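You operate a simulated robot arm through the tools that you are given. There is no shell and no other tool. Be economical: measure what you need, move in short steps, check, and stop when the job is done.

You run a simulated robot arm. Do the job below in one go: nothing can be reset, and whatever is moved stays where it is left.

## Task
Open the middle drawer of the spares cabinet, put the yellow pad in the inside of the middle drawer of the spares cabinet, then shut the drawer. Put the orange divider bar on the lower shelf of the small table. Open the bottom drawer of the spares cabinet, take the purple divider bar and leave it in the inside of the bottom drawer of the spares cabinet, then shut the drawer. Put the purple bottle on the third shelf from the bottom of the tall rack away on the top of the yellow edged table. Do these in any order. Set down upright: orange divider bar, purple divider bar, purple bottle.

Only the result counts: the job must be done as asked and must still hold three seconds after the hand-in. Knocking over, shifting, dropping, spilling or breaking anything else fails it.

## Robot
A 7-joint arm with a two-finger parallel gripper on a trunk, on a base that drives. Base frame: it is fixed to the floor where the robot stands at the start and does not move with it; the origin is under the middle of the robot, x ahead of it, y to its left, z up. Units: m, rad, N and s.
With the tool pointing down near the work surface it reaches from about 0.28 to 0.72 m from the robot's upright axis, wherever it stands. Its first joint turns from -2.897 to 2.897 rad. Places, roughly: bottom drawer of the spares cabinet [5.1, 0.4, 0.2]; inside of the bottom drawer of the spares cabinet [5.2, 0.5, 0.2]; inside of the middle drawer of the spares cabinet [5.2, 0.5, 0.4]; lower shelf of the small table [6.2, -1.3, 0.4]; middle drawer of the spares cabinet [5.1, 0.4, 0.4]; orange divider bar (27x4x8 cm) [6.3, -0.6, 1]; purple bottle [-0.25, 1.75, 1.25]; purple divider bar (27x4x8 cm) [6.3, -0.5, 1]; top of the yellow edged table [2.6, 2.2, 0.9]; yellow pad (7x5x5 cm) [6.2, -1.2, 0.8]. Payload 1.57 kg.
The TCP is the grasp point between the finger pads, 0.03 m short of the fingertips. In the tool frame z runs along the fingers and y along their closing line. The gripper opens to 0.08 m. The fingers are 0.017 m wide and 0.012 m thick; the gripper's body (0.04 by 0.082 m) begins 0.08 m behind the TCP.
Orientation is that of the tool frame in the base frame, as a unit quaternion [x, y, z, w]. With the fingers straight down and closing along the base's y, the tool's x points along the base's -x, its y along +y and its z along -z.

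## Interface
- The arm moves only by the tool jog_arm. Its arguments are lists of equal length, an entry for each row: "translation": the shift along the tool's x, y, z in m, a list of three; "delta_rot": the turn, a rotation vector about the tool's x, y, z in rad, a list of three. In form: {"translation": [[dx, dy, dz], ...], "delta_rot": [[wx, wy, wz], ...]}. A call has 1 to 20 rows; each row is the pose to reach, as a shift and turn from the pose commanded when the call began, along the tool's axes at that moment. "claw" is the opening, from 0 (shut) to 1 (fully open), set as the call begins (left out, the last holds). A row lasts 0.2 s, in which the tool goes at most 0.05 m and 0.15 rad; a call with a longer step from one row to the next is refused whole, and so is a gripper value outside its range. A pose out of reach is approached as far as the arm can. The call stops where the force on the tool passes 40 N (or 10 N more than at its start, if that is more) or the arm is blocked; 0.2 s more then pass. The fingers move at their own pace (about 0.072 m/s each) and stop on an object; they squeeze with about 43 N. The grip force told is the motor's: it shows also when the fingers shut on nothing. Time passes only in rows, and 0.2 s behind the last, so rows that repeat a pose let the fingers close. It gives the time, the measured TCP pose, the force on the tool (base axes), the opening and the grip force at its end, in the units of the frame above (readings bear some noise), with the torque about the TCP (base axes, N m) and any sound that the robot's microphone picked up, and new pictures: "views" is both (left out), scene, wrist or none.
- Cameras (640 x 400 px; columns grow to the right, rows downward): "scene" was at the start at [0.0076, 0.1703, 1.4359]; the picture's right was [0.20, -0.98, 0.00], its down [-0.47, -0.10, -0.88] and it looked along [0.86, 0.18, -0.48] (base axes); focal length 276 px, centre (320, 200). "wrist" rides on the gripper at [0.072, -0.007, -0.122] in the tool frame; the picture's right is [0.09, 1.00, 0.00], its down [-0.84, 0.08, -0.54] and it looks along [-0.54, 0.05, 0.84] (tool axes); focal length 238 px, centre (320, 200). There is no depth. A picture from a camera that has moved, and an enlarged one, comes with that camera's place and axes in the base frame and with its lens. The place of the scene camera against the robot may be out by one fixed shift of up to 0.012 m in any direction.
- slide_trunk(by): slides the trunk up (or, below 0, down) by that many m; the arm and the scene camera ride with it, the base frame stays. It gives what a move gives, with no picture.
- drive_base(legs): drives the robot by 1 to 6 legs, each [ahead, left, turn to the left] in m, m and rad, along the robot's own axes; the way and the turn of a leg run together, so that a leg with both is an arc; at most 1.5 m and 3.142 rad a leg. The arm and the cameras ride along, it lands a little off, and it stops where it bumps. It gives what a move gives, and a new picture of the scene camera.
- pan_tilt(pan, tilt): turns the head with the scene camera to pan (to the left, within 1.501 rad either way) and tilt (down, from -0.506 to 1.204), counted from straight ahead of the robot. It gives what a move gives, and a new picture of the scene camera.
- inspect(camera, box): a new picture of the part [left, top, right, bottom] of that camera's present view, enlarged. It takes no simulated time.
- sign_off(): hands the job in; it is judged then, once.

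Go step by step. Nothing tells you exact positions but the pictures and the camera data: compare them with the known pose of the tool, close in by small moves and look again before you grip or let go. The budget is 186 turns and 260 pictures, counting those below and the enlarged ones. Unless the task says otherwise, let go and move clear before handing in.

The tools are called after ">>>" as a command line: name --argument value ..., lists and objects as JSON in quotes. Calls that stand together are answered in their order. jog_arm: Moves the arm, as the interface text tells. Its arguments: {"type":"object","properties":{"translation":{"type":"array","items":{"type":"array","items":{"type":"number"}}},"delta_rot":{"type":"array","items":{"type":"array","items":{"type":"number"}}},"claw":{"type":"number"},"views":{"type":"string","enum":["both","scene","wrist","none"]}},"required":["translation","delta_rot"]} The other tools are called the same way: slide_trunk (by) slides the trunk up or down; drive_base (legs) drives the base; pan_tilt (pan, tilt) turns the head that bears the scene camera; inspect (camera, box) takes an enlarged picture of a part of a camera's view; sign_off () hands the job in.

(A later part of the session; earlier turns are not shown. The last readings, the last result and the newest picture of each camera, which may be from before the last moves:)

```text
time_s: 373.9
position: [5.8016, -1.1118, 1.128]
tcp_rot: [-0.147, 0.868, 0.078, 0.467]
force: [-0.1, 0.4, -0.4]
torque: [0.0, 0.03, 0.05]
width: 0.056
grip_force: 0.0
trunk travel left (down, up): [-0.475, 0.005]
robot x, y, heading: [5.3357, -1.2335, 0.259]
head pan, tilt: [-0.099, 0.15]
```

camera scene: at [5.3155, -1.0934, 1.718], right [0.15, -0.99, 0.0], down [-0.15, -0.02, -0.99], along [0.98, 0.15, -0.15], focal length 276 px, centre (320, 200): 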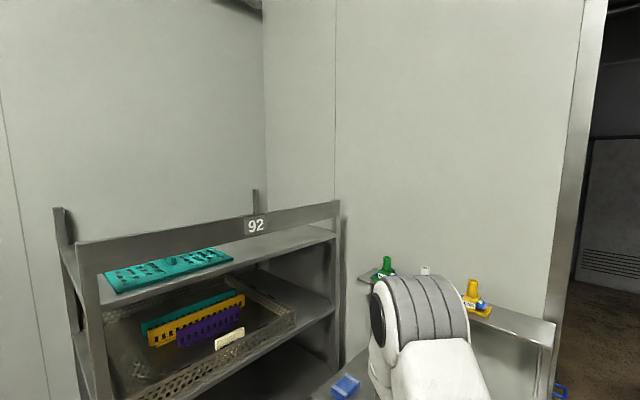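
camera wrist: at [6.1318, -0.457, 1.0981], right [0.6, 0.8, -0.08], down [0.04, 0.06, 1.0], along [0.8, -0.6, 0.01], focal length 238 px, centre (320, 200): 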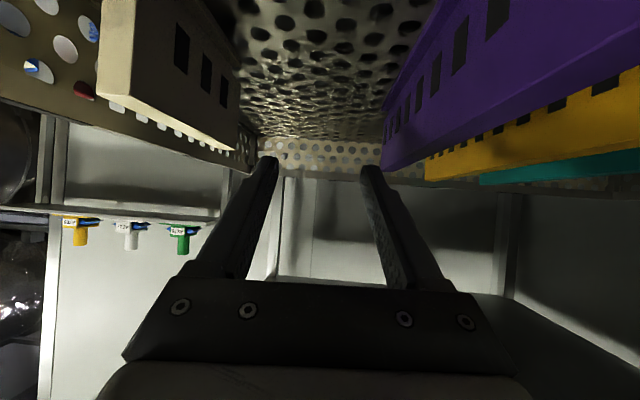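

>>> jog_arm --translation '[[-0.0146, -0.0027, 0.019], [-0.029, -0.0054, 0.038], [-0.044, -0.008, 0.057], [-0.058, -0.011, 0.0755], [-0.073, -0.0134, 0.094], [-0.0875, -0.016, 0.113], [-0.102, -0.0187, 0.132], [-0.1166, -0.0214, 0.151], [-0.1166, -0.0214, 0.151]]' --delta_rot '[[0.1, 0, 0.062], [0.2, 0, 0.124], [0.3, 0, 0.186], [0.4, 0, 0.248], [0.5, 0, 0.31], [0.6, 0, 0.372], [0.7, 0, 0.434], [0.805, 0, 0.497], [0.805, 0, 0.497]]' --views "none"

>>> slide_trunk --by -0.14

>>> jog_arm --translation '[[-0.03, 0, -0.018], [-0.06, 0, -0.037], [-0.09, 0, -0.056], [-0.119, 0, -0.073], [-0.119, 0, -0.073]]' --delta_rot '[[0, 0, 0], [0, 0, 0], [0, 0, 0], [0, 0, 0], [0, 0, 0]]' --views "none"

>>> slide_trunk --by -0.16

>>> jog_arm --translation '[[-0.034, 0, -0.021], [-0.068, 0, -0.042], [-0.102, 0, -0.063], [-0.136, 0, -0.084], [-0.136, 0, -0.084]]' --delta_rot '[[0, 0, 0], [0, 0, 0], [0, 0, 0], [0, 0, 0], [0, 0, 0]]' --views "scene"

```text
time_s: 375.9
position: [5.9881, -1.0709, 1.1425]
tcp_rot: [0.258, 0.839, -0.154, 0.454]
force: [-0.4, 0.3, 0.0]
torque: [0.02, 0.0, 0.02]
width: 0.0559
grip_force: 0.0
trunk travel left (down, up): [-0.475, 0.005]
robot x, y, heading: [5.3383, -1.235, 0.254]
head pan, tilt: [-0.099, 0.15]
```

```text
time_s: 377.6
position: [5.9887, -1.0706, 1.0017]
tcp_rot: [0.257, 0.839, -0.154, 0.455]
force: [-0.8, -0.3, 0.6]
torque: [0.02, 0.0, 0.01]
width: 0.056
grip_force: 0.1
trunk travel left (down, up): [-0.335, 0.145]
robot x, y, heading: [5.3402, -1.2342, 0.257]
head pan, tilt: [-0.099, 0.15]
```

```text
time_s: 378.8
position: [5.9926, -1.0699, 1.141]
tcp_rot: [0.258, 0.839, -0.154, 0.453]
force: [0.1, 0.4, -0.4]
torque: [-0.01, -0.01, 0.05]
width: 0.0562
grip_force: 0.1
trunk travel left (down, up): [-0.335, 0.145]
robot x, y, heading: [5.3371, -1.233, 0.254]
head pan, tilt: [-0.099, 0.15]
```

```text
time_s: 380.6
position: [5.992, -1.0671, 0.9818]
tcp_rot: [0.258, 0.838, -0.154, 0.455]
force: [-0.3, 0.2, -0.1]
torque: [-0.01, -0.01, 0.04]
width: 0.056
grip_force: 0.1
trunk travel left (down, up): [-0.175, 0.305]
robot x, y, heading: [5.3401, -1.2359, 0.245]
head pan, tilt: [-0.099, 0.15]
```

```text
time_s: 381.8
position: [5.9966, -1.0666, 1.1408]
tcp_rot: [0.257, 0.839, -0.155, 0.455]
force: [0.6, -0.3, 0.3]
torque: [0.01, -0.02, -0.01]
width: 0.0559
grip_force: 0.0
trunk travel left (down, up): [-0.175, 0.305]
robot x, y, heading: [5.3387, -1.2325, 0.256]
head pan, tilt: [-0.099, 0.15]
camera scene: at [5.3154, -1.0934, 1.418], right [0.15, -0.99, 0.0], down [-0.15, -0.02, -0.99], along [0.98, 0.15, -0.15], focal length 276 px, centre (320, 200)
```

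scene: 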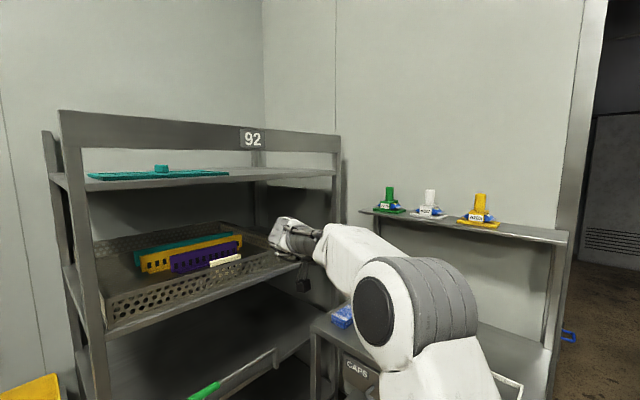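

>>> drive_base --legs '[[-0.094, 0.105, 0], [0.374, 0.332, 0]]'

```text
time_s: 385.9
position: [6.1523, -0.5715, 1.1397]
tcp_rot: [0.255, 0.839, -0.153, 0.455]
force: [-0.2, -0.5, 1.3]
torque: [-0.01, -0.01, -0.01]
width: 0.0559
grip_force: 0.0
trunk travel left (down, up): [-0.175, 0.305]
robot x, y, heading: [5.4903, -0.7457, 0.261]
head pan, tilt: [-0.099, 0.15]
camera scene: at [5.4714, -0.603, 1.418], right [0.16, -0.99, 0.0], down [-0.15, -0.02, -0.99], along [0.98, 0.16, -0.15], focal length 276 px, centre (320, 200)
```

scene: 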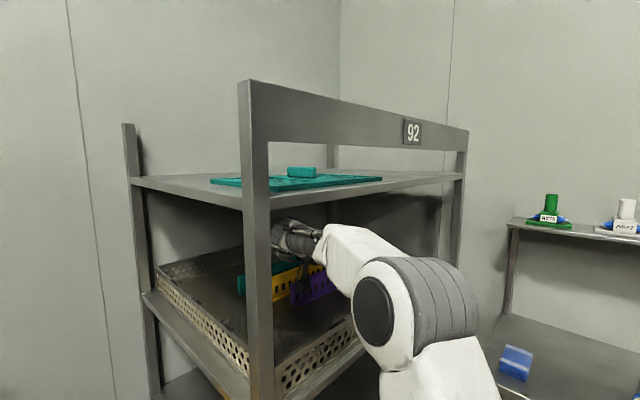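

>>> drive_base --legs '[[0.056, 0.05, 0]]'

>>> jog_arm --translation '[[0, 0.03, 0], [0, 0.06, 0], [0, 0.08, 0], [0, 0.08, 0]]' --delta_rot '[[0, 0, 0], [0, 0, 0], [0, 0, 0], [0, 0, 0]]'

```text
time_s: 387.0
position: [6.1935, -0.5076, 1.1402]
tcp_rot: [0.255, 0.839, -0.153, 0.455]
force: [0.2, 0.4, 0.6]
torque: [0.0, 0.05, 0.02]
width: 0.0563
grip_force: 0.1
trunk travel left (down, up): [-0.175, 0.305]
robot x, y, heading: [5.5331, -0.6798, 0.258]
head pan, tilt: [-0.099, 0.15]
camera scene: at [5.5125, -0.5399, 1.418], right [0.16, -0.99, 0.0], down [-0.15, -0.02, -0.99], along [0.98, 0.16, -0.15], focal length 276 px, centre (320, 200)
```

scene: 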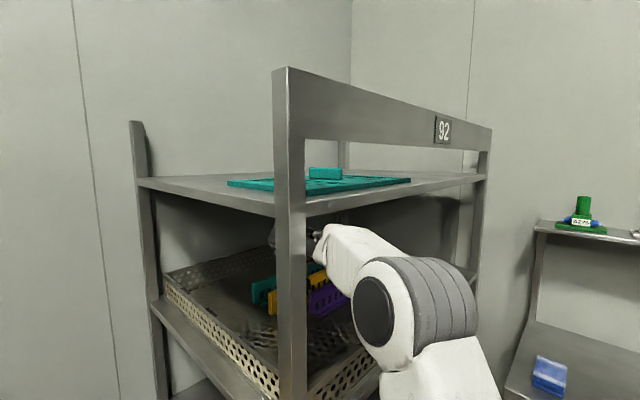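

```text
time_s: 388.0
position: [6.241, -0.4554, 1.1421]
tcp_rot: [0.261, 0.839, -0.15, 0.454]
force: [0.1, 0.6, -0.2]
torque: [0.03, 0.0, 0.0]
width: 0.0559
grip_force: 0.0
trunk travel left (down, up): [-0.175, 0.305]
robot x, y, heading: [5.5341, -0.6824, 0.262]
head pan, tilt: [-0.099, 0.15]
camera scene: at [5.5141, -0.5502, 1.4196], right [0.16, -0.99, -0.01], down [-0.15, -0.02, -0.99], along [0.98, 0.16, -0.15], focal length 276 px, centre (320, 200)
camera wrist: at [6.1213, -0.3796, 1.1466], right [0.53, 0.84, -0.09], down [0.05, 0.08, 1.0], along [0.85, -0.53, 0.0], focal length 238 px, centre (320, 200)
```

scene: 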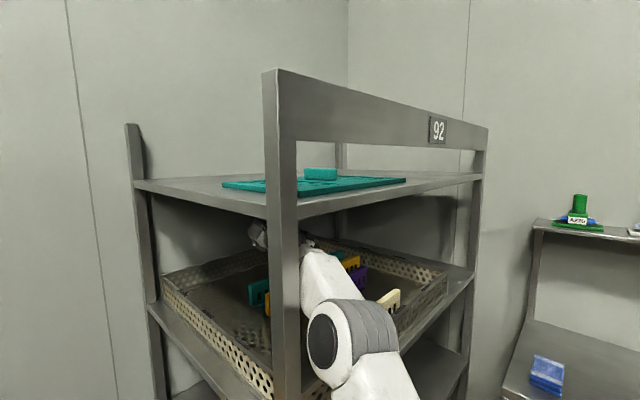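
wrist: 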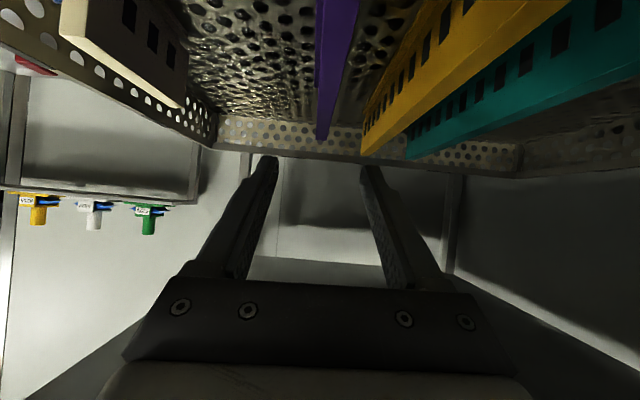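

The purple bar is between the fingers' planes. I'll move forward and lower onto it.

>>> jog_arm --translation '[[-0.011, 0.003, 0.018], [-0.022, 0.003, 0.0357], [-0.005, 0.003, 0.046], [0.012, 0.003, 0.057], [0.03, 0.003, 0.067], [0.042, 0.003, 0.075], [0.042, 0.003, 0.075]]' --delta_rot '[[-0.013, 0, -0.008], [-0.0255, 0, -0.0158], [-0.0255, 0, -0.0158], [-0.0255, 0, -0.0158], [-0.0255, 0, -0.0158], [-0.0255, 0, -0.0158], [-0.0255, 0, -0.0158]]' --views "wrist"

```text
time_s: 389.6
position: [6.2736, -0.4632, 1.0619]
tcp_rot: [0.242, 0.844, -0.146, 0.456]
force: [0.6, -0.3, 0.1]
torque: [0.03, 0.02, -0.01]
width: 0.0559
grip_force: 0.0
trunk travel left (down, up): [-0.175, 0.305]
robot x, y, heading: [5.5346, -0.6776, 0.263]
head pan, tilt: [-0.099, 0.15]
camera wrist: at [6.1503, -0.392, 1.0665], right [0.5, 0.86, -0.1], down [0.05, 0.09, 0.99], along [0.87, -0.5, 0.0], focal length 238 px, centre (320, 200)
```

wrist: 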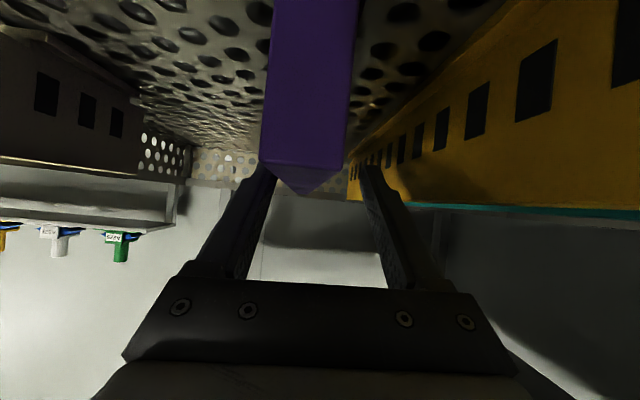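

>>> jog_arm --translation '[[0, -0.008, 0], [0.009, -0.008, 0.0055], [0.0179, -0.008, 0.011], [0.0179, -0.008, 0.011]]' --delta_rot '[[0, 0, 0], [0, 0, 0], [0, 0, 0], [0, 0, 0]]' --views "none"

>>> jog_arm --translation '[[0, 0, 0], [0, 0, 0], [0, 0, 0], [0, 0, 0], [0, 0, 0]]' --delta_rot '[[0, 0, 0], [0, 0, 0], [0, 0, 0], [0, 0, 0], [0, 0, 0]]' --claw 0 --views "wrist"

```text
time_s: 390.6
position: [6.2664, -0.4707, 1.041]
tcp_rot: [0.241, 0.843, -0.145, 0.458]
force: [-0.4, -0.3, -0.1]
torque: [0.01, 0.0, 0.02]
width: 0.0559
grip_force: 0.0
trunk travel left (down, up): [-0.175, 0.305]
robot x, y, heading: [5.5398, -0.68, 0.258]
head pan, tilt: [-0.099, 0.15]
```

```text
time_s: 391.8
position: [6.2685, -0.4701, 1.0418]
tcp_rot: [0.242, 0.843, -0.146, 0.458]
force: [0.9, -0.2, 1.6]
torque: [-0.07, -0.11, -0.16]
width: 0.0159
grip_force: 31.6
trunk travel left (down, up): [-0.175, 0.305]
robot x, y, heading: [5.5373, -0.6801, 0.257]
head pan, tilt: [-0.099, 0.15]
camera wrist: at [6.1446, -0.3995, 1.0461], right [0.5, 0.86, -0.1], down [0.05, 0.09, 0.99], along [0.87, -0.5, 0.0], focal length 238 px, centre (320, 200)
```

wrist: 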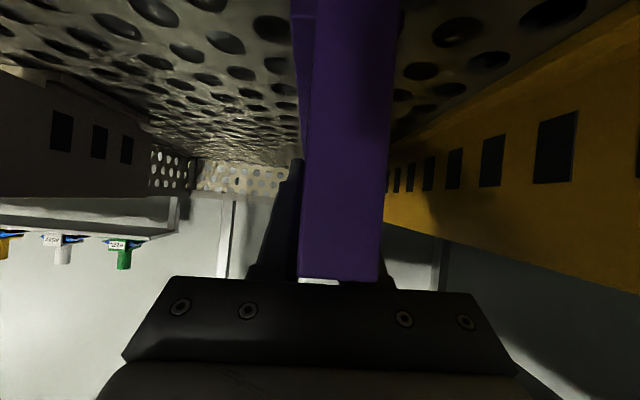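

Purple is gripped. I'll lift 10 cm and drive straight out.

>>> jog_arm --translation '[[-0.021, 0, -0.013], [-0.043, 0, -0.026], [-0.064, 0, -0.039], [-0.083, 0, -0.051], [-0.083, 0, -0.051]]' --delta_rot '[[0, 0, 0], [0, 0, 0], [0, 0, 0], [0, 0, 0], [0, 0, 0]]' --views "wrist"

>>> drive_base --legs '[[-0.4, -0.355, 0]]'

```text
time_s: 393.0
position: [6.2712, -0.4697, 1.1393]
tcp_rot: [0.242, 0.844, -0.146, 0.457]
force: [0.2, -0.1, -1.3]
torque: [0.06, 0.06, -0.01]
width: 0.0161
grip_force: 31.3
trunk travel left (down, up): [-0.175, 0.305]
robot x, y, heading: [5.5367, -0.6812, 0.263]
head pan, tilt: [-0.099, 0.15]
camera wrist: at [6.1477, -0.3989, 1.1438], right [0.5, 0.86, -0.1], down [0.05, 0.09, 0.99], along [0.87, -0.5, 0.0], focal length 238 px, centre (320, 200)
```

wrist: 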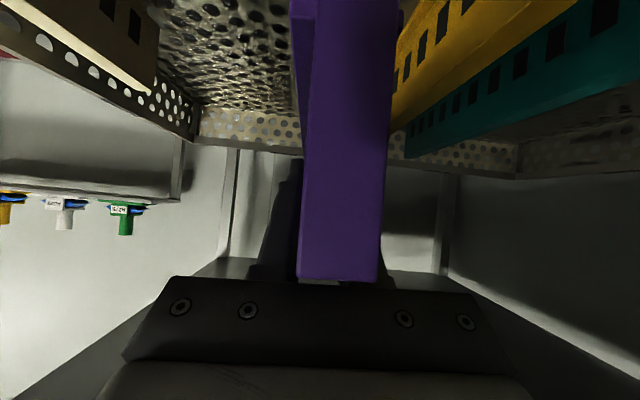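

```text
time_s: 396.2
position: [5.9761, -0.9264, 1.1385]
tcp_rot: [0.249, 0.842, -0.149, 0.455]
force: [-0.6, 0.0, -1.6]
torque: [0.01, 0.05, -0.01]
width: 0.0159
grip_force: 32.0
trunk travel left (down, up): [-0.175, 0.305]
robot x, y, heading: [5.2386, -1.1268, 0.242]
head pan, tilt: [-0.099, 0.15]
camera scene: at [5.2178, -0.9839, 1.418], right [0.14, -0.99, 0.0], down [-0.15, -0.02, -0.99], along [0.98, 0.14, -0.15], focal length 276 px, centre (320, 200)
```

scene: 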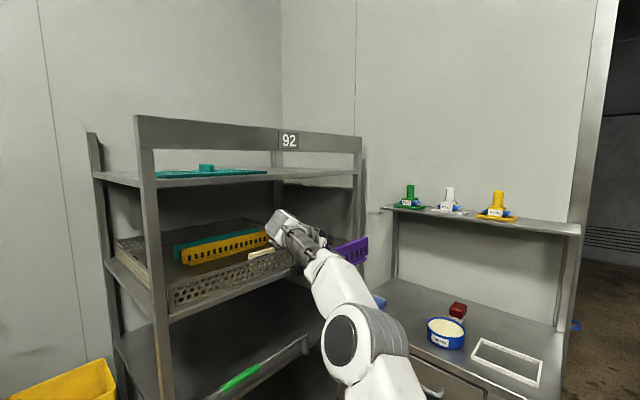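

Both bars are out and the rack is undisturbed. To place purple in the drawer I need a top-down grip, so I'll set it briefly on the small table where the pad was and regrasp it. First I'll align the tool and base.

>>> drive_base --legs '[[-0.1, 0.112, 0]]'

>>> jog_arm --translation '[[0, 0, 0], [0, 0, 0], [0, 0, 0], [0, 0, 0], [0, 0, 0], [0, 0, 0], [0, 0, 0], [0, 0, 0]]' --delta_rot '[[-0.104, 0, -0.064], [-0.208, 0, -0.128], [-0.312, 0, -0.192], [-0.416, 0, -0.256], [-0.52, 0, -0.32], [-0.62, 0, -0.383], [-0.715, 0, -0.441], [-0.715, 0, -0.441]]' --views "none"

>>> drive_base --legs '[[0, 0, -0.84]]'

>>> jog_arm --translation '[[0.042, 0, -0.016], [0.084, 0, -0.032], [0.126, 0, -0.048], [0.168, 0, -0.064], [0.21, 0, -0.08], [0.25, 0, -0.09], [0.25, 0, -0.09]]' --delta_rot '[[0, 0, 0], [0, 0, 0], [0, 0, 0], [0, 0, 0], [0, 0, 0], [0, 0, 0], [0, 0, 0]]' --views "wrist"

```text
time_s: 397.7
position: [5.8578, -0.8434, 1.1393]
tcp_rot: [0.248, 0.842, -0.149, 0.455]
force: [0.3, -0.3, -2.4]
torque: [0.03, 0.05, 0.01]
width: 0.0158
grip_force: 31.5
trunk travel left (down, up): [-0.175, 0.305]
robot x, y, heading: [5.1208, -1.0451, 0.246]
head pan, tilt: [-0.099, 0.15]
camera scene: at [5.0972, -0.9009, 1.418], right [0.15, -0.99, 0.0], down [-0.15, -0.02, -0.99], along [0.98, 0.15, -0.15], focal length 276 px, centre (320, 200)
```

scene: 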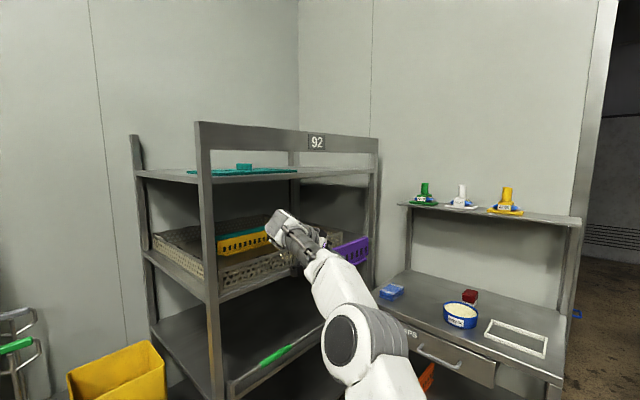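

```text
time_s: 399.5
position: [5.8572, -0.8435, 1.1388]
tcp_rot: [-0.112, 0.873, 0.058, 0.471]
force: [0.5, -0.5, -3.0]
torque: [-0.02, 0.09, 0.03]
width: 0.0159
grip_force: 31.7
trunk travel left (down, up): [-0.175, 0.305]
robot x, y, heading: [5.1196, -1.045, 0.239]
head pan, tilt: [-0.099, 0.15]
```

```text
time_s: 402.8
position: [5.7601, -1.4589, 1.1401]
tcp_rot: [0.255, 0.843, -0.139, 0.453]
force: [-0.2, 0.4, -2.0]
torque: [0.02, 0.05, -0.02]
width: 0.0159
grip_force: 31.0
trunk travel left (down, up): [-0.175, 0.305]
robot x, y, heading: [5.1191, -1.0405, -0.593]
head pan, tilt: [-0.099, 0.15]
camera scene: at [5.2007, -0.9295, 1.418], right [-0.64, -0.77, 0.0], down [-0.12, 0.1, -0.99], along [0.76, -0.63, -0.15], focal length 276 px, centre (320, 200)
```

scene: 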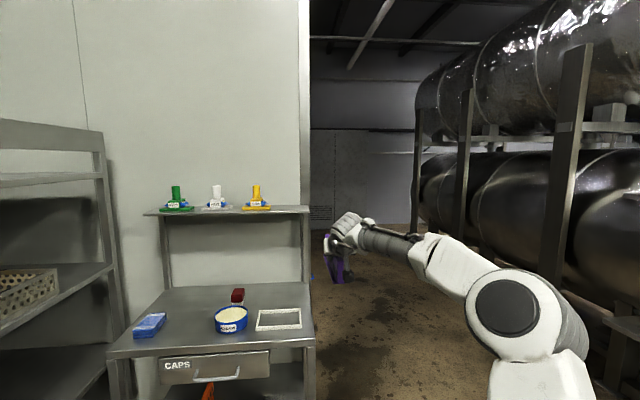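

```text
time_s: 404.4
position: [5.5806, -1.3412, 0.9775]
tcp_rot: [0.255, 0.843, -0.139, 0.453]
force: [-0.5, -0.3, -1.6]
torque: [0.03, 0.06, 0.01]
width: 0.0161
grip_force: 30.9
trunk travel left (down, up): [-0.175, 0.305]
robot x, y, heading: [5.1164, -1.0414, -0.594]
head pan, tilt: [-0.099, 0.15]
camera wrist: at [5.4595, -1.2688, 0.9841], right [0.51, 0.86, -0.08], down [0.05, 0.06, 1.0], along [0.86, -0.51, -0.01], focal length 238 px, centre (320, 200)
```

wrist: 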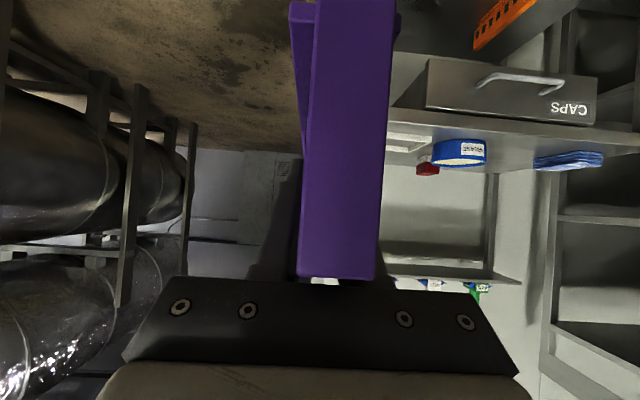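

>>> drive_base --legs '[[0, 0.498, 0], [0.3, 0, 0]]'

>>> jog_arm --translation '[[0, 0, 0]]' --delta_rot '[[0, 0, 0]]' --views "wrist"

```text
time_s: 410.9
position: [6.1138, -1.0961, 0.9766]
tcp_rot: [0.259, 0.842, -0.142, 0.452]
force: [0.5, 0.4, -2.4]
torque: [0.02, 0.03, -0.02]
width: 0.0158
grip_force: 30.7
trunk travel left (down, up): [-0.175, 0.305]
robot x, y, heading: [5.6507, -0.7877, -0.605]
head pan, tilt: [-0.099, 0.15]
camera scene: at [5.7363, -0.68, 1.418], right [-0.65, -0.76, 0.0], down [-0.11, 0.1, -0.99], along [0.75, -0.64, -0.15], focal length 276 px, centre (320, 200)
```

scene: 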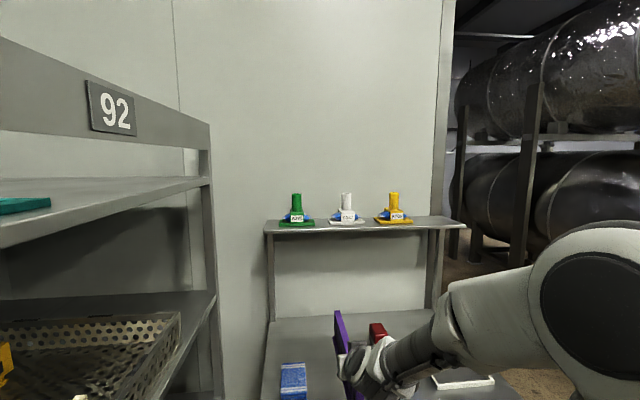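

```text
time_s: 411.2
position: [6.1135, -1.0964, 0.977]
tcp_rot: [0.258, 0.842, -0.14, 0.452]
force: [0.3, 0.2, -2.3]
torque: [0.07, 0.09, 0.02]
width: 0.0159
grip_force: 32.2
trunk travel left (down, up): [-0.175, 0.305]
robot x, y, heading: [5.6533, -0.7911, -0.605]
head pan, tilt: [-0.099, 0.15]
camera wrist: at [5.9921, -1.0221, 0.9842], right [0.52, 0.85, -0.08], down [0.05, 0.06, 1.0], along [0.85, -0.52, -0.01], focal length 238 px, centre (320, 200)
```

wrist: 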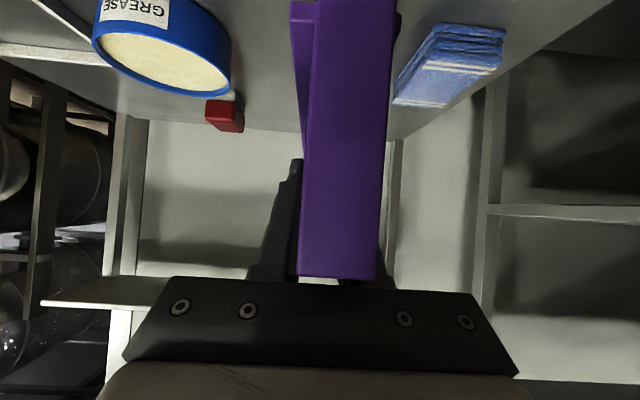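

>>> drive_base --legs '[[0.115, 0, 0]]'

>>> jog_arm --translation '[[0.02, 0, 0.013], [0.04, 0, 0.026], [0.058, 0, 0.0385], [0.069, 0, 0.0455], [0.069, 0, 0.0455]]' --delta_rot '[[0, 0, 0], [0, 0, 0], [0, 0, 0], [0, 0, 0], [0, 0, 0]]' --views "wrist"

```text
time_s: 412.7
position: [6.2077, -1.1634, 0.9792]
tcp_rot: [0.261, 0.841, -0.142, 0.453]
force: [-0.8, -0.3, -1.7]
torque: [0.0, 0.05, 0.02]
width: 0.016
grip_force: 31.4
trunk travel left (down, up): [-0.175, 0.305]
robot x, y, heading: [5.7478, -0.8591, -0.608]
head pan, tilt: [-0.099, 0.15]
camera scene: at [5.8308, -0.7455, 1.418], right [-0.65, -0.76, 0.0], down [-0.11, 0.1, -0.99], along [0.75, -0.64, -0.15], focal length 276 px, centre (320, 200)
```

scene: 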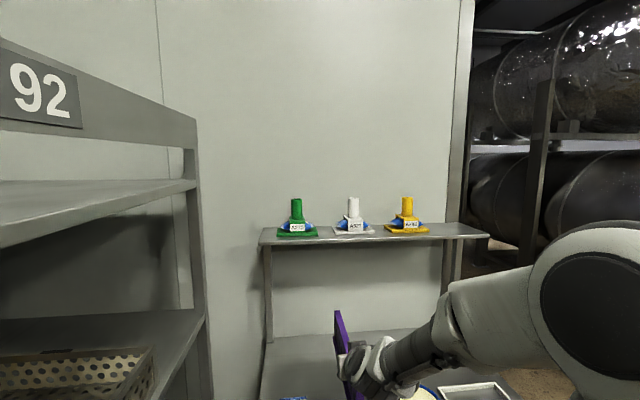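

```text
time_s: 413.9
position: [6.2084, -1.1623, 0.8939]
tcp_rot: [0.26, 0.841, -0.142, 0.453]
force: [-0.1, 0.6, -1.6]
torque: [-0.01, 0.04, -0.03]
width: 0.0159
grip_force: 31.0
trunk travel left (down, up): [-0.175, 0.305]
robot x, y, heading: [5.749, -0.857, -0.61]
head pan, tilt: [-0.099, 0.15]
camera wrist: at [6.0864, -1.0873, 0.9009], right [0.52, 0.85, -0.08], down [0.05, 0.06, 1.0], along [0.85, -0.52, -0.01], focal length 238 px, centre (320, 200)
```

wrist: 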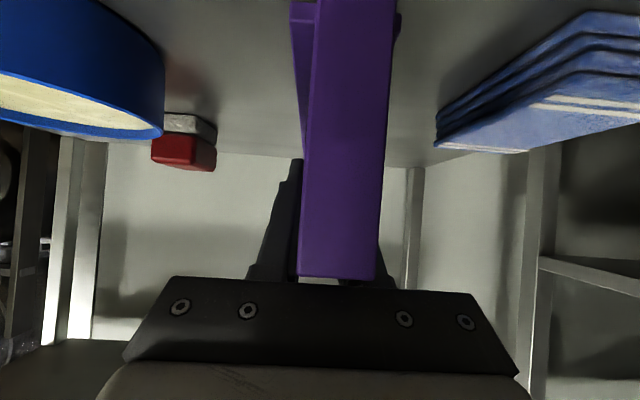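

>>> jog_arm --translation '[[0.006, 0, 0.004], [0.012, 0, 0.008], [0.015, 0, 0.01], [0.018, 0, 0.012], [0.021, 0, 0.014], [0.021, 0, 0.014]]' --delta_rot '[[0, 0, 0], [0, 0, 0], [0, 0, 0], [0, 0, 0], [0, 0, 0], [0, 0, 0]]' --views "none"

```text
time_s: 415.3
position: [6.2072, -1.1625, 0.8712]
tcp_rot: [0.26, 0.841, -0.142, 0.454]
force: [0.8, -0.7, 0.1]
torque: [-0.07, -0.19, 0.0]
width: 0.016
grip_force: 31.5
trunk travel left (down, up): [-0.175, 0.305]
robot x, y, heading: [5.746, -0.8576, -0.61]
head pan, tilt: [-0.099, 0.15]
```

>>> jog_arm --translation '[[0.0025, 0, 0.0017], [0.005, 0, 0.0033], [0.005, 0, 0.0033]]' --delta_rot '[[0, 0, 0], [0, 0, 0], [0, 0, 0]]' --views "none"

```text
time_s: 416.1
position: [6.2074, -1.1626, 0.8669]
tcp_rot: [0.259, 0.84, -0.142, 0.455]
force: [-0.5, -0.5, 24.8]
torque: [0.32, -0.01, 0.26]
width: 0.0158
grip_force: 31.3
trunk travel left (down, up): [-0.175, 0.305]
robot x, y, heading: [5.7505, -0.8595, -0.611]
head pan, tilt: [-0.099, 0.15]
```

Seated on the table. I'll relax slightly, release, and withdraw up and back.

>>> jog_arm --translation '[[-0.002, 0, -0.0013], [-0.003, 0, -0.002], [-0.003, 0, -0.002]]' --delta_rot '[[0, 0, 0], [0, 0, 0], [0, 0, 0]]' --views "none"

>>> jog_arm --translation '[[0, 0, 0], [0, 0, 0], [0, 0, 0], [-0.02, 0, -0.02], [-0.05, 0, -0.05], [-0.08, 0, -0.08], [-0.11, 0, -0.11], [-0.11, 0, -0.11]]' --delta_rot '[[0, 0, 0], [0, 0, 0], [0, 0, 0], [0, 0, 0], [0, 0, 0], [0, 0, 0], [0, 0, 0], [0, 0, 0]]' --claw 0.7 --views "wrist"

```text
time_s: 416.9
position: [6.2075, -1.162, 0.867]
tcp_rot: [0.259, 0.842, -0.14, 0.452]
force: [2.2, -1.4, 4.5]
torque: [-0.53, -0.86, -0.06]
width: 0.0156
grip_force: 31.5
trunk travel left (down, up): [-0.175, 0.305]
robot x, y, heading: [5.7458, -0.8602, -0.608]
head pan, tilt: [-0.099, 0.15]
```

```text
time_s: 418.7
position: [6.1829, -1.1438, 1.0201]
tcp_rot: [0.26, 0.841, -0.142, 0.452]
force: [-0.6, 0.2, -0.5]
torque: [0.0, 0.02, -0.01]
width: 0.056
grip_force: 0.0
trunk travel left (down, up): [-0.175, 0.305]
robot x, y, heading: [5.7465, -0.8585, -0.609]
head pan, tilt: [-0.099, 0.15]
camera wrist: at [6.0616, -1.0697, 1.0265], right [0.52, 0.85, -0.08], down [0.05, 0.06, 1.0], along [0.85, -0.52, -0.01], focal length 238 px, centre (320, 200)
```

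wrist: 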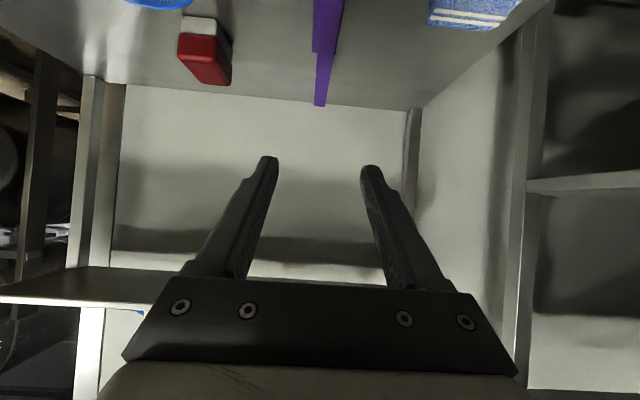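

The bar stands free on the table. I'll turn the tool straight down above it for a top grip.

>>> jog_arm --translation '[[0, 0, 0.01], [0, 0, 0.02], [0, 0, 0.03], [0, 0, 0.04], [0, 0, 0.05], [0, 0, 0.06], [0, 0, 0.07], [0, 0, 0.0746], [0, 0, 0.0746]]' --delta_rot '[[-0.001, 0.13, 0], [-0.003, 0.26, 0.001], [-0.004, 0.39, 0.001], [-0.005, 0.52, 0.001], [-0.006, 0.65, 0.002], [-0.008, 0.78, 0.002], [-0.009, 0.91, 0.002], [-0.01, 0.9896, 0.0025], [-0.01, 0.9896, 0.0025]]' --views "wrist"

```text
time_s: 420.7
position: [6.2331, -1.1796, 0.9799]
tcp_rot: [0.295, 0.956, 0.004, 0.0]
force: [-0.1, 1.2, -0.4]
torque: [0.02, 0.02, -0.01]
width: 0.056
grip_force: 0.1
out of reach, approached as far as the arm can: row 2
trunk travel left (down, up): [-0.175, 0.305]
robot x, y, heading: [5.7443, -0.8565, -0.606]
head pan, tilt: [-0.099, 0.15]
camera wrist: at [6.1691, -1.1457, 1.1002], right [0.48, 0.87, 0.01], down [0.73, -0.41, 0.54], along [0.47, -0.26, -0.84], focal length 238 px, centre (320, 200)
```

wrist: 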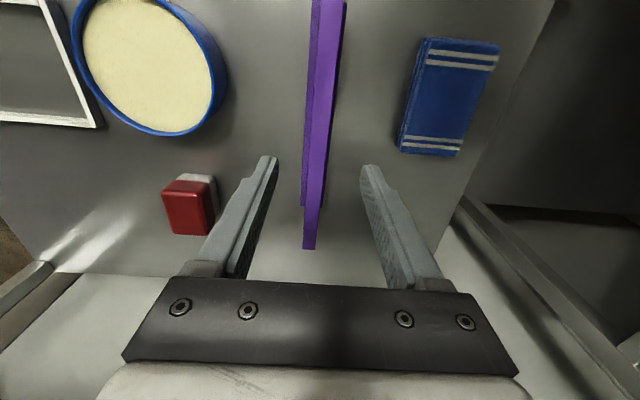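

>>> jog_arm --translation '[[0, -0.001, 0.04], [0, -0.001, 0.08], [0, -0.001, 0.1], [0, -0.001, 0.108], [0, -0.001, 0.108]]' --delta_rot '[[0, 0, 0], [0, 0, 0], [0, 0, 0], [0, 0, 0], [0, 0, 0]]' --views "wrist"

```text
time_s: 421.9
position: [6.2326, -1.1815, 0.8707]
tcp_rot: [0.296, 0.955, 0.003, 0.001]
force: [-0.3, -0.5, 0.0]
torque: [0.02, 0.05, 0.04]
width: 0.0557
grip_force: 0.1
trunk travel left (down, up): [-0.175, 0.305]
robot x, y, heading: [5.7457, -0.8591, -0.606]
head pan, tilt: [-0.099, 0.15]
camera wrist: at [6.1684, -1.1467, 0.9925], right [0.48, 0.87, 0.01], down [0.73, -0.41, 0.54], along [0.48, -0.26, -0.84], focal length 238 px, centre (320, 200)
```

wrist: 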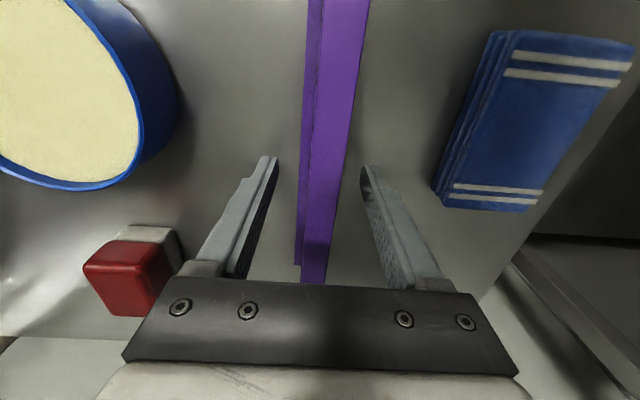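

>>> jog_arm --translation '[[0, 0, 0], [0, 0, 0], [0, 0, 0], [0, 0, 0], [0, 0, 0]]' --delta_rot '[[0, 0, 0], [0, 0, 0], [0, 0, 0], [0, 0, 0], [0, 0, 0]]' --claw 0 --views "none"

>>> jog_arm --translation '[[0, 0, -0.03], [0, 0, -0.07], [0, 0, -0.11], [0, 0, -0.15], [0, 0, -0.15]]' --delta_rot '[[0, 0, 0], [0, 0, 0], [0, 0, 0], [0, 0, 0], [0, 0, 0]]' --views "wrist"

```text
time_s: 423.1
position: [6.2325, -1.181, 0.8714]
tcp_rot: [0.295, 0.956, 0.004, 0.0]
force: [-0.2, 0.3, -0.7]
torque: [-0.03, -0.03, -0.05]
width: 0.0157
grip_force: 31.3
trunk travel left (down, up): [-0.175, 0.305]
robot x, y, heading: [5.7447, -0.8561, -0.605]
head pan, tilt: [-0.099, 0.15]
```

```text
time_s: 424.3
position: [6.2318, -1.1786, 1.0224]
tcp_rot: [0.295, 0.955, 0.004, -0.001]
force: [0.5, -0.2, -1.8]
torque: [0.02, -0.01, 0.01]
width: 0.0159
grip_force: 31.3
trunk travel left (down, up): [-0.175, 0.305]
robot x, y, heading: [5.7481, -0.8596, -0.61]
head pan, tilt: [-0.099, 0.15]
camera wrist: at [6.1678, -1.1457, 1.1428], right [0.48, 0.87, 0.01], down [0.73, -0.41, 0.54], along [0.48, -0.26, -0.84], focal length 238 px, centre (320, 200)
```

wrist: 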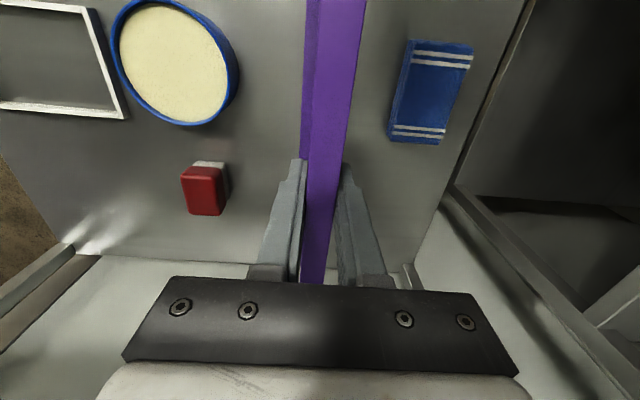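

Purple is held level from above. I'll carry it to the cabinet: back out, travel along the aisle and face the drawer.

>>> drive_base --legs '[[-0.5, 0, 0], [0, -0.39, 0], [-0.97, 0, 0], [0, 0, 1.585]]'

>>> jog_arm --translation '[[0, 0, 0], [0, 0, 0], [0, 0, 0], [0, 0, 0], [0, 0, 0], [0, 0, 0], [0, 0, 0], [0, 0, 0], [0, 0, 0], [0, 0, 0], [0, 0, 0], [0, 0, 0]]' --delta_rot '[[0, 0, 0.14], [0, 0, 0.28], [0, 0, 0.42], [0, 0, 0.56], [0, 0, 0.7], [0, 0, 0.84], [0, 0, 0.98], [0, 0, 1.12], [0, 0, 1.26], [0, 0, 1.4], [0, 0, 1.54], [0, 0, 1.571]]' --views "none"

>>> pan_tilt --pan 0.0 --tilt 0.8

```text
time_s: 442.6
position: [4.6307, 0.1602, 1.0209]
tcp_rot: [-0.468, 0.884, 0.002, -0.003]
force: [-0.1, 0.8, -2.3]
torque: [0.02, 0.0, -0.04]
width: 0.0156
grip_force: 31.5
trunk travel left (down, up): [-0.175, 0.305]
robot x, y, heading: [4.312, -0.3256, 0.972]
head pan, tilt: [-0.099, 0.15]
camera scene: at [4.2079, -0.2285, 1.418], right [0.76, -0.65, 0.0], down [-0.1, -0.11, -0.99], along [0.64, 0.75, -0.15], focal length 276 px, centre (320, 200)
```

scene: 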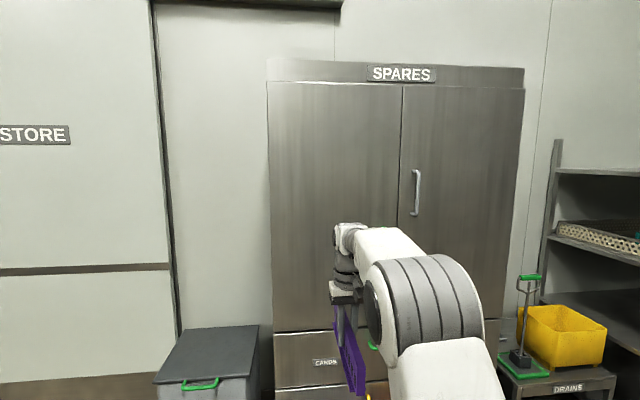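

```text
time_s: 445.2
position: [4.6302, 0.1608, 1.0219]
tcp_rot: [0.294, 0.956, 0.0, -0.003]
force: [0.2, 0.7, -2.7]
torque: [0.01, -0.02, 0.0]
width: 0.0159
grip_force: 31.3
trunk travel left (down, up): [-0.175, 0.305]
robot x, y, heading: [4.3094, -0.3242, 0.963]
head pan, tilt: [-0.099, 0.15]
```

```text
time_s: 446.3
position: [4.6309, 0.1605, 1.0221]
tcp_rot: [0.293, 0.956, -0.001, -0.004]
force: [-0.3, 0.1, -2.4]
torque: [0.0, 0.03, -0.03]
width: 0.0157
grip_force: 31.4
trunk travel left (down, up): [-0.175, 0.305]
robot x, y, heading: [4.3093, -0.325, 0.967]
head pan, tilt: [0.0, 0.799]
camera scene: at [4.1938, -0.2328, 1.3597], right [0.82, -0.57, 0.0], down [-0.41, -0.59, -0.7], along [0.4, 0.57, -0.72], focal length 276 px, centre (320, 200)
```

scene: 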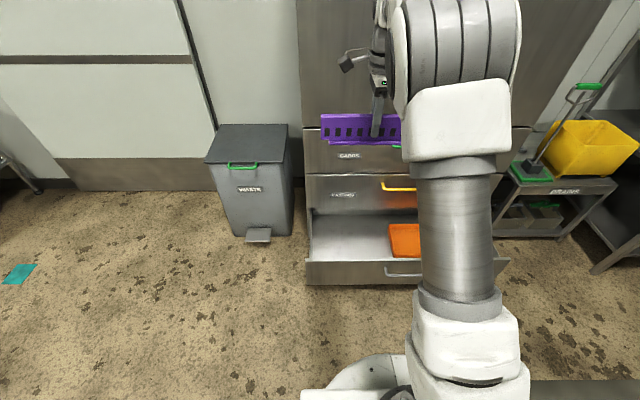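

>>> drive_base --legs '[[0.222, -0.03, 0.012]]'

>>> slide_trunk --by -0.17

>>> jog_arm --translation '[[0, 0, 0.045], [0, 0, 0.09], [0, 0, 0.135], [0, 0, 0.18], [0, 0, 0.225], [0, 0, 0.27], [0, 0, 0.315], [0, 0, 0.36], [0, 0, 0.405], [0, 0, 0.43], [0, 0, 0.43]]' --delta_rot '[[0, 0, 0], [0, 0, 0], [0, 0, 0], [0, 0, 0], [0, 0, 0], [0, 0, 0], [0, 0, 0], [0, 0, 0], [0, 0, 0], [0, 0, 0], [0, 0, 0]]'

```text
time_s: 448.3
position: [4.7741, 0.3268, 1.022]
tcp_rot: [0.288, 0.958, 0.001, -0.004]
force: [-0.3, 0.3, -2.4]
torque: [0.01, -0.02, 0.01]
width: 0.0156
grip_force: 31.2
trunk travel left (down, up): [-0.175, 0.305]
robot x, y, heading: [4.4575, -0.1601, 0.978]
head pan, tilt: [0.0, 0.799]
camera scene: at [4.3407, -0.0698, 1.3596], right [0.83, -0.56, 0.0], down [-0.4, -0.59, -0.7], along [0.39, 0.58, -0.72], focal length 276 px, centre (320, 200)
```

scene: 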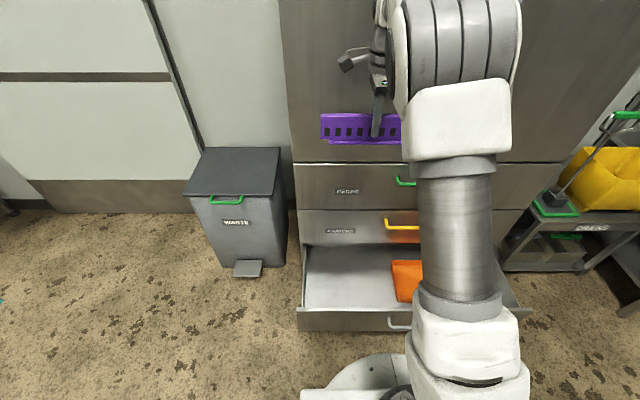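

```text
time_s: 450.2
position: [4.7746, 0.3266, 0.8512]
tcp_rot: [0.289, 0.957, 0.0, -0.004]
force: [-0.9, 0.0, -2.2]
torque: [0.0, 0.03, -0.01]
width: 0.0158
grip_force: 31.7
trunk travel left (down, up): [-0.005, 0.475]
robot x, y, heading: [4.4576, -0.1597, 0.976]
head pan, tilt: [0.0, 0.799]
```

```text
time_s: 452.6
position: [4.7726, 0.3277, 0.4214]
tcp_rot: [0.289, 0.957, 0.0, -0.003]
force: [0.4, 0.3, -3.1]
torque: [0.02, 0.0, 0.0]
width: 0.0157
grip_force: 31.8
trunk travel left (down, up): [-0.005, 0.475]
robot x, y, heading: [4.4603, -0.1626, 0.976]
head pan, tilt: [0.0, 0.799]
camera scene: at [4.3407, -0.0698, 1.1896], right [0.83, -0.56, 0.0], down [-0.4, -0.59, -0.7], along [0.39, 0.58, -0.72], focal length 276 px, centre (320, 200)
camera wrist: at [4.7102, 0.361, 0.543], right [0.47, 0.88, 0.0], down [0.74, -0.4, 0.54], along [0.47, -0.26, -0.84], focal length 238 px, centre (320, 200)
```

scene: 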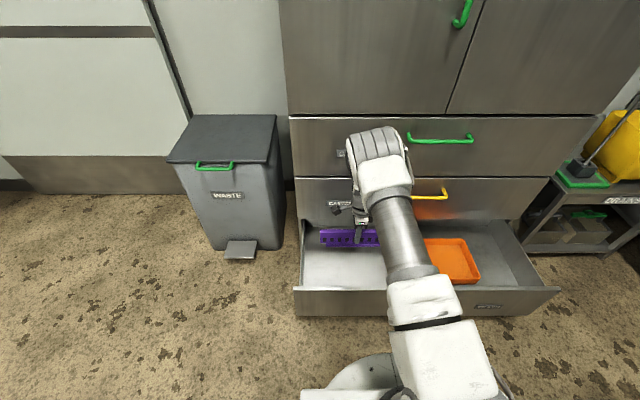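
wrist: 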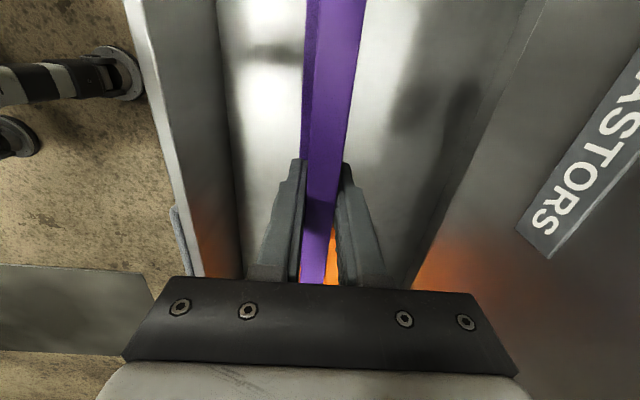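

The bar is above the free left part of the drawer, clear of the orange tray. I'll continue lowering.

>>> jog_arm --translation '[[0, 0, 0.04], [0, 0, 0.08], [0, 0, 0.12], [0, 0, 0.16], [0, 0, 0.2], [0, 0, 0.215], [0, 0, 0.215]]' --delta_rot '[[0, 0, 0], [0, 0, 0], [0, 0, 0], [0, 0, 0], [0, 0, 0], [0, 0, 0], [0, 0, 0]]'

```text
time_s: 454.2
position: [4.7705, 0.3303, 0.2105]
tcp_rot: [0.29, 0.957, 0.002, -0.002]
force: [0.7, 0.0, 37.9]
torque: [-0.47, 0.33, 0.09]
width: 0.0154
grip_force: 31.4
trunk travel left (down, up): [-0.005, 0.475]
robot x, y, heading: [4.4596, -0.1596, 0.976]
head pan, tilt: [0.0, 0.799]
camera scene: at [4.3395, -0.0717, 1.19], right [0.83, -0.56, 0.0], down [-0.4, -0.59, -0.7], along [0.39, 0.58, -0.72], focal length 276 px, centre (320, 200)
camera wrist: at [4.707, 0.363, 0.3322], right [0.47, 0.88, 0.01], down [0.74, -0.4, 0.54], along [0.47, -0.25, -0.84], focal length 238 px, centre (320, 200)
```

scene: 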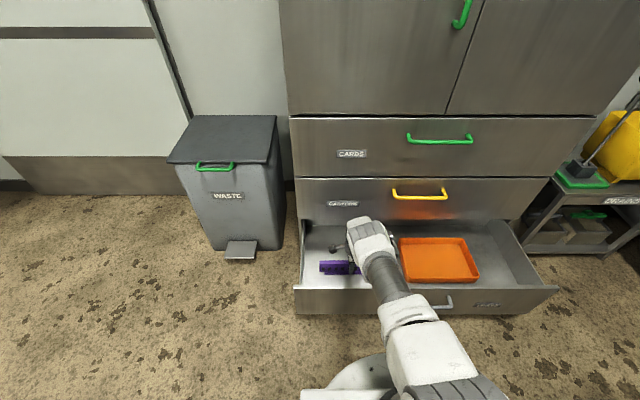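
wrist: 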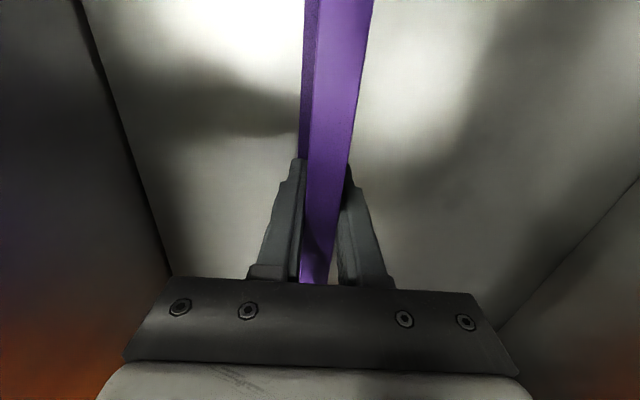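

Floor contact. I'll relax, release and rise.

>>> jog_arm --translation '[[0, 0, -0.003], [0, 0, -0.005], [0, 0, -0.005]]' --delta_rot '[[0, 0, 0], [0, 0, 0], [0, 0, 0]]' --views "none"

>>> jog_arm --translation '[[0, 0, 0], [0, 0, 0], [0, 0, 0], [0, 0, -0.03], [0, 0, -0.07], [0, 0, -0.11], [0, 0, -0.15], [0, 0, -0.19], [0, 0, -0.23], [0, 0, -0.23]]' --delta_rot '[[0, 0, 0], [0, 0, 0], [0, 0, 0], [0, 0, 0], [0, 0, 0], [0, 0, 0], [0, 0, 0], [0, 0, 0], [0, 0, 0], [0, 0, 0]]' --claw 0.6 --views "wrist"

```text
time_s: 455.0
position: [4.768, 0.3261, 0.2119]
tcp_rot: [0.29, 0.957, -0.001, -0.004]
force: [-1.5, 3.1, 10.8]
torque: [0.37, 0.02, 0.07]
width: 0.0156
grip_force: 30.6
trunk travel left (down, up): [-0.005, 0.475]
robot x, y, heading: [4.4557, -0.1599, 0.977]
head pan, tilt: [0.0, 0.799]
```

```text
time_s: 457.2
position: [4.7721, 0.327, 0.4408]
tcp_rot: [0.289, 0.957, 0.002, -0.004]
force: [0.2, 0.6, 1.5]
torque: [-0.02, -0.05, -0.03]
width: 0.048
grip_force: 0.1
trunk travel left (down, up): [-0.005, 0.475]
robot x, y, heading: [4.4579, -0.157, 0.975]
head pan, tilt: [0.0, 0.799]
camera wrist: at [4.7086, 0.3611, 0.562], right [0.47, 0.88, 0.0], down [0.74, -0.4, 0.54], along [0.47, -0.26, -0.84], focal length 238 px, centre (320, 200)
```

wrist: 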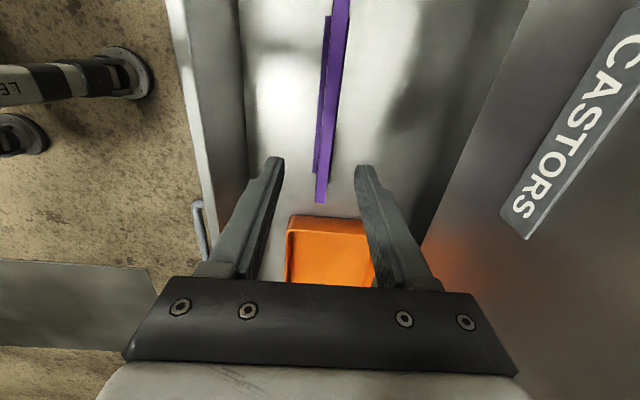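

Purple stands upright in the bottom drawer. Now I'll lift out, back up, pitch the closed fingers forward and push the drawer shut at its centre.

>>> jog_arm --translation '[[0, 0, -0.04], [0, 0, -0.08], [0, 0, -0.1], [0, 0, -0.1]]' --delta_rot '[[0, 0, 0], [0, 0, 0], [0, 0, 0], [0, 0, 0]]' --claw 0 --views "none"

>>> drive_base --legs '[[-0.4, 0, 0], [0, -0.235, 0]]'

>>> jog_arm --translation '[[0, 0, 0.04], [0, 0, 0.08], [0, 0, 0.12], [0, 0, 0.16], [0, 0, 0.2], [0, 0, 0.24], [0, 0, 0.28], [0, 0, 0.32], [0, 0, 0.35], [0, 0, 0.35]]' --delta_rot '[[-0.13, 0, 0], [-0.26, 0, 0], [-0.39, 0, 0], [-0.52, 0, 0], [-0.65, 0, 0], [-0.78, 0, 0], [-0.91, 0, 0], [-1.0, 0, 0], [-1.05, 0, 0], [-1.05, 0, 0]]' --views "scene"

```text
time_s: 458.2
position: [4.7738, 0.3279, 0.5415]
tcp_rot: [0.289, 0.957, 0.0, -0.003]
force: [0.2, 0.8, 0.3]
torque: [-0.02, -0.01, 0.0]
width: 0.0001
grip_force: 21.6
trunk travel left (down, up): [-0.005, 0.475]
robot x, y, heading: [4.4582, -0.1593, 0.976]
head pan, tilt: [0.0, 0.799]
```

```text
time_s: 463.4
position: [4.7393, -0.1366, 0.5409]
tcp_rot: [0.287, 0.958, 0.001, -0.004]
force: [-1.3, 0.8, 0.6]
torque: [-0.01, 0.03, 0.02]
width: 0.0001
grip_force: 20.9
trunk travel left (down, up): [-0.005, 0.475]
robot x, y, heading: [4.4311, -0.6255, 0.972]
head pan, tilt: [0.0, 0.799]
camera scene: at [4.3085, -0.5358, 1.1896], right [0.83, -0.56, 0.0], down [-0.4, -0.6, -0.7], along [0.39, 0.58, -0.72], focal length 276 px, centre (320, 200)
```

scene: 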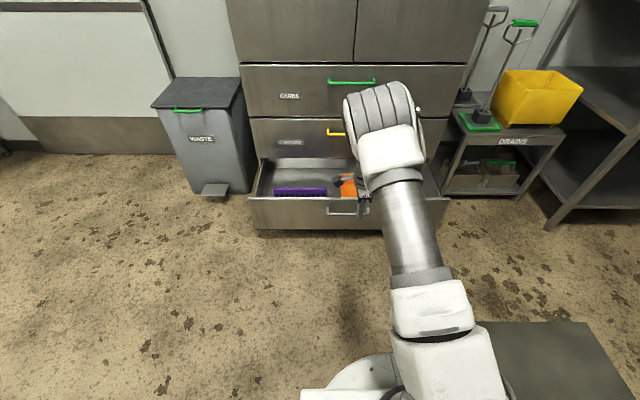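

```text
time_s: 465.6
position: [4.737, -0.1345, 0.1908]
tcp_rot: [0.249, 0.829, 0.481, 0.141]
force: [-0.1, -0.7, 0.6]
torque: [-0.02, -0.01, 0.03]
width: 0.0
grip_force: 21.5
trunk travel left (down, up): [-0.005, 0.475]
robot x, y, heading: [4.4296, -0.6267, 0.981]
head pan, tilt: [0.0, 0.799]
camera scene: at [4.3085, -0.5358, 1.1896], right [0.83, -0.56, 0.0], down [-0.4, -0.6, -0.7], along [0.39, 0.58, -0.72], focal length 276 px, centre (320, 200)
```

scene: 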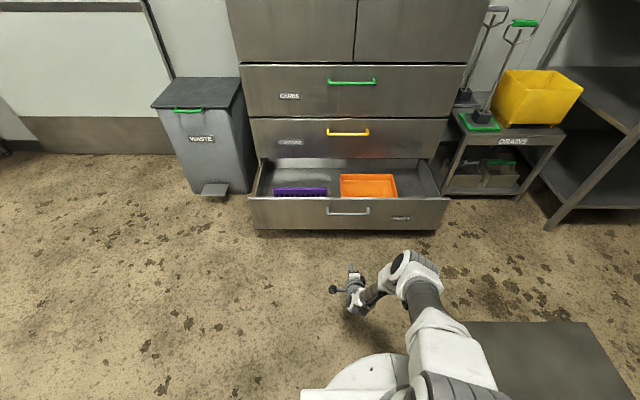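

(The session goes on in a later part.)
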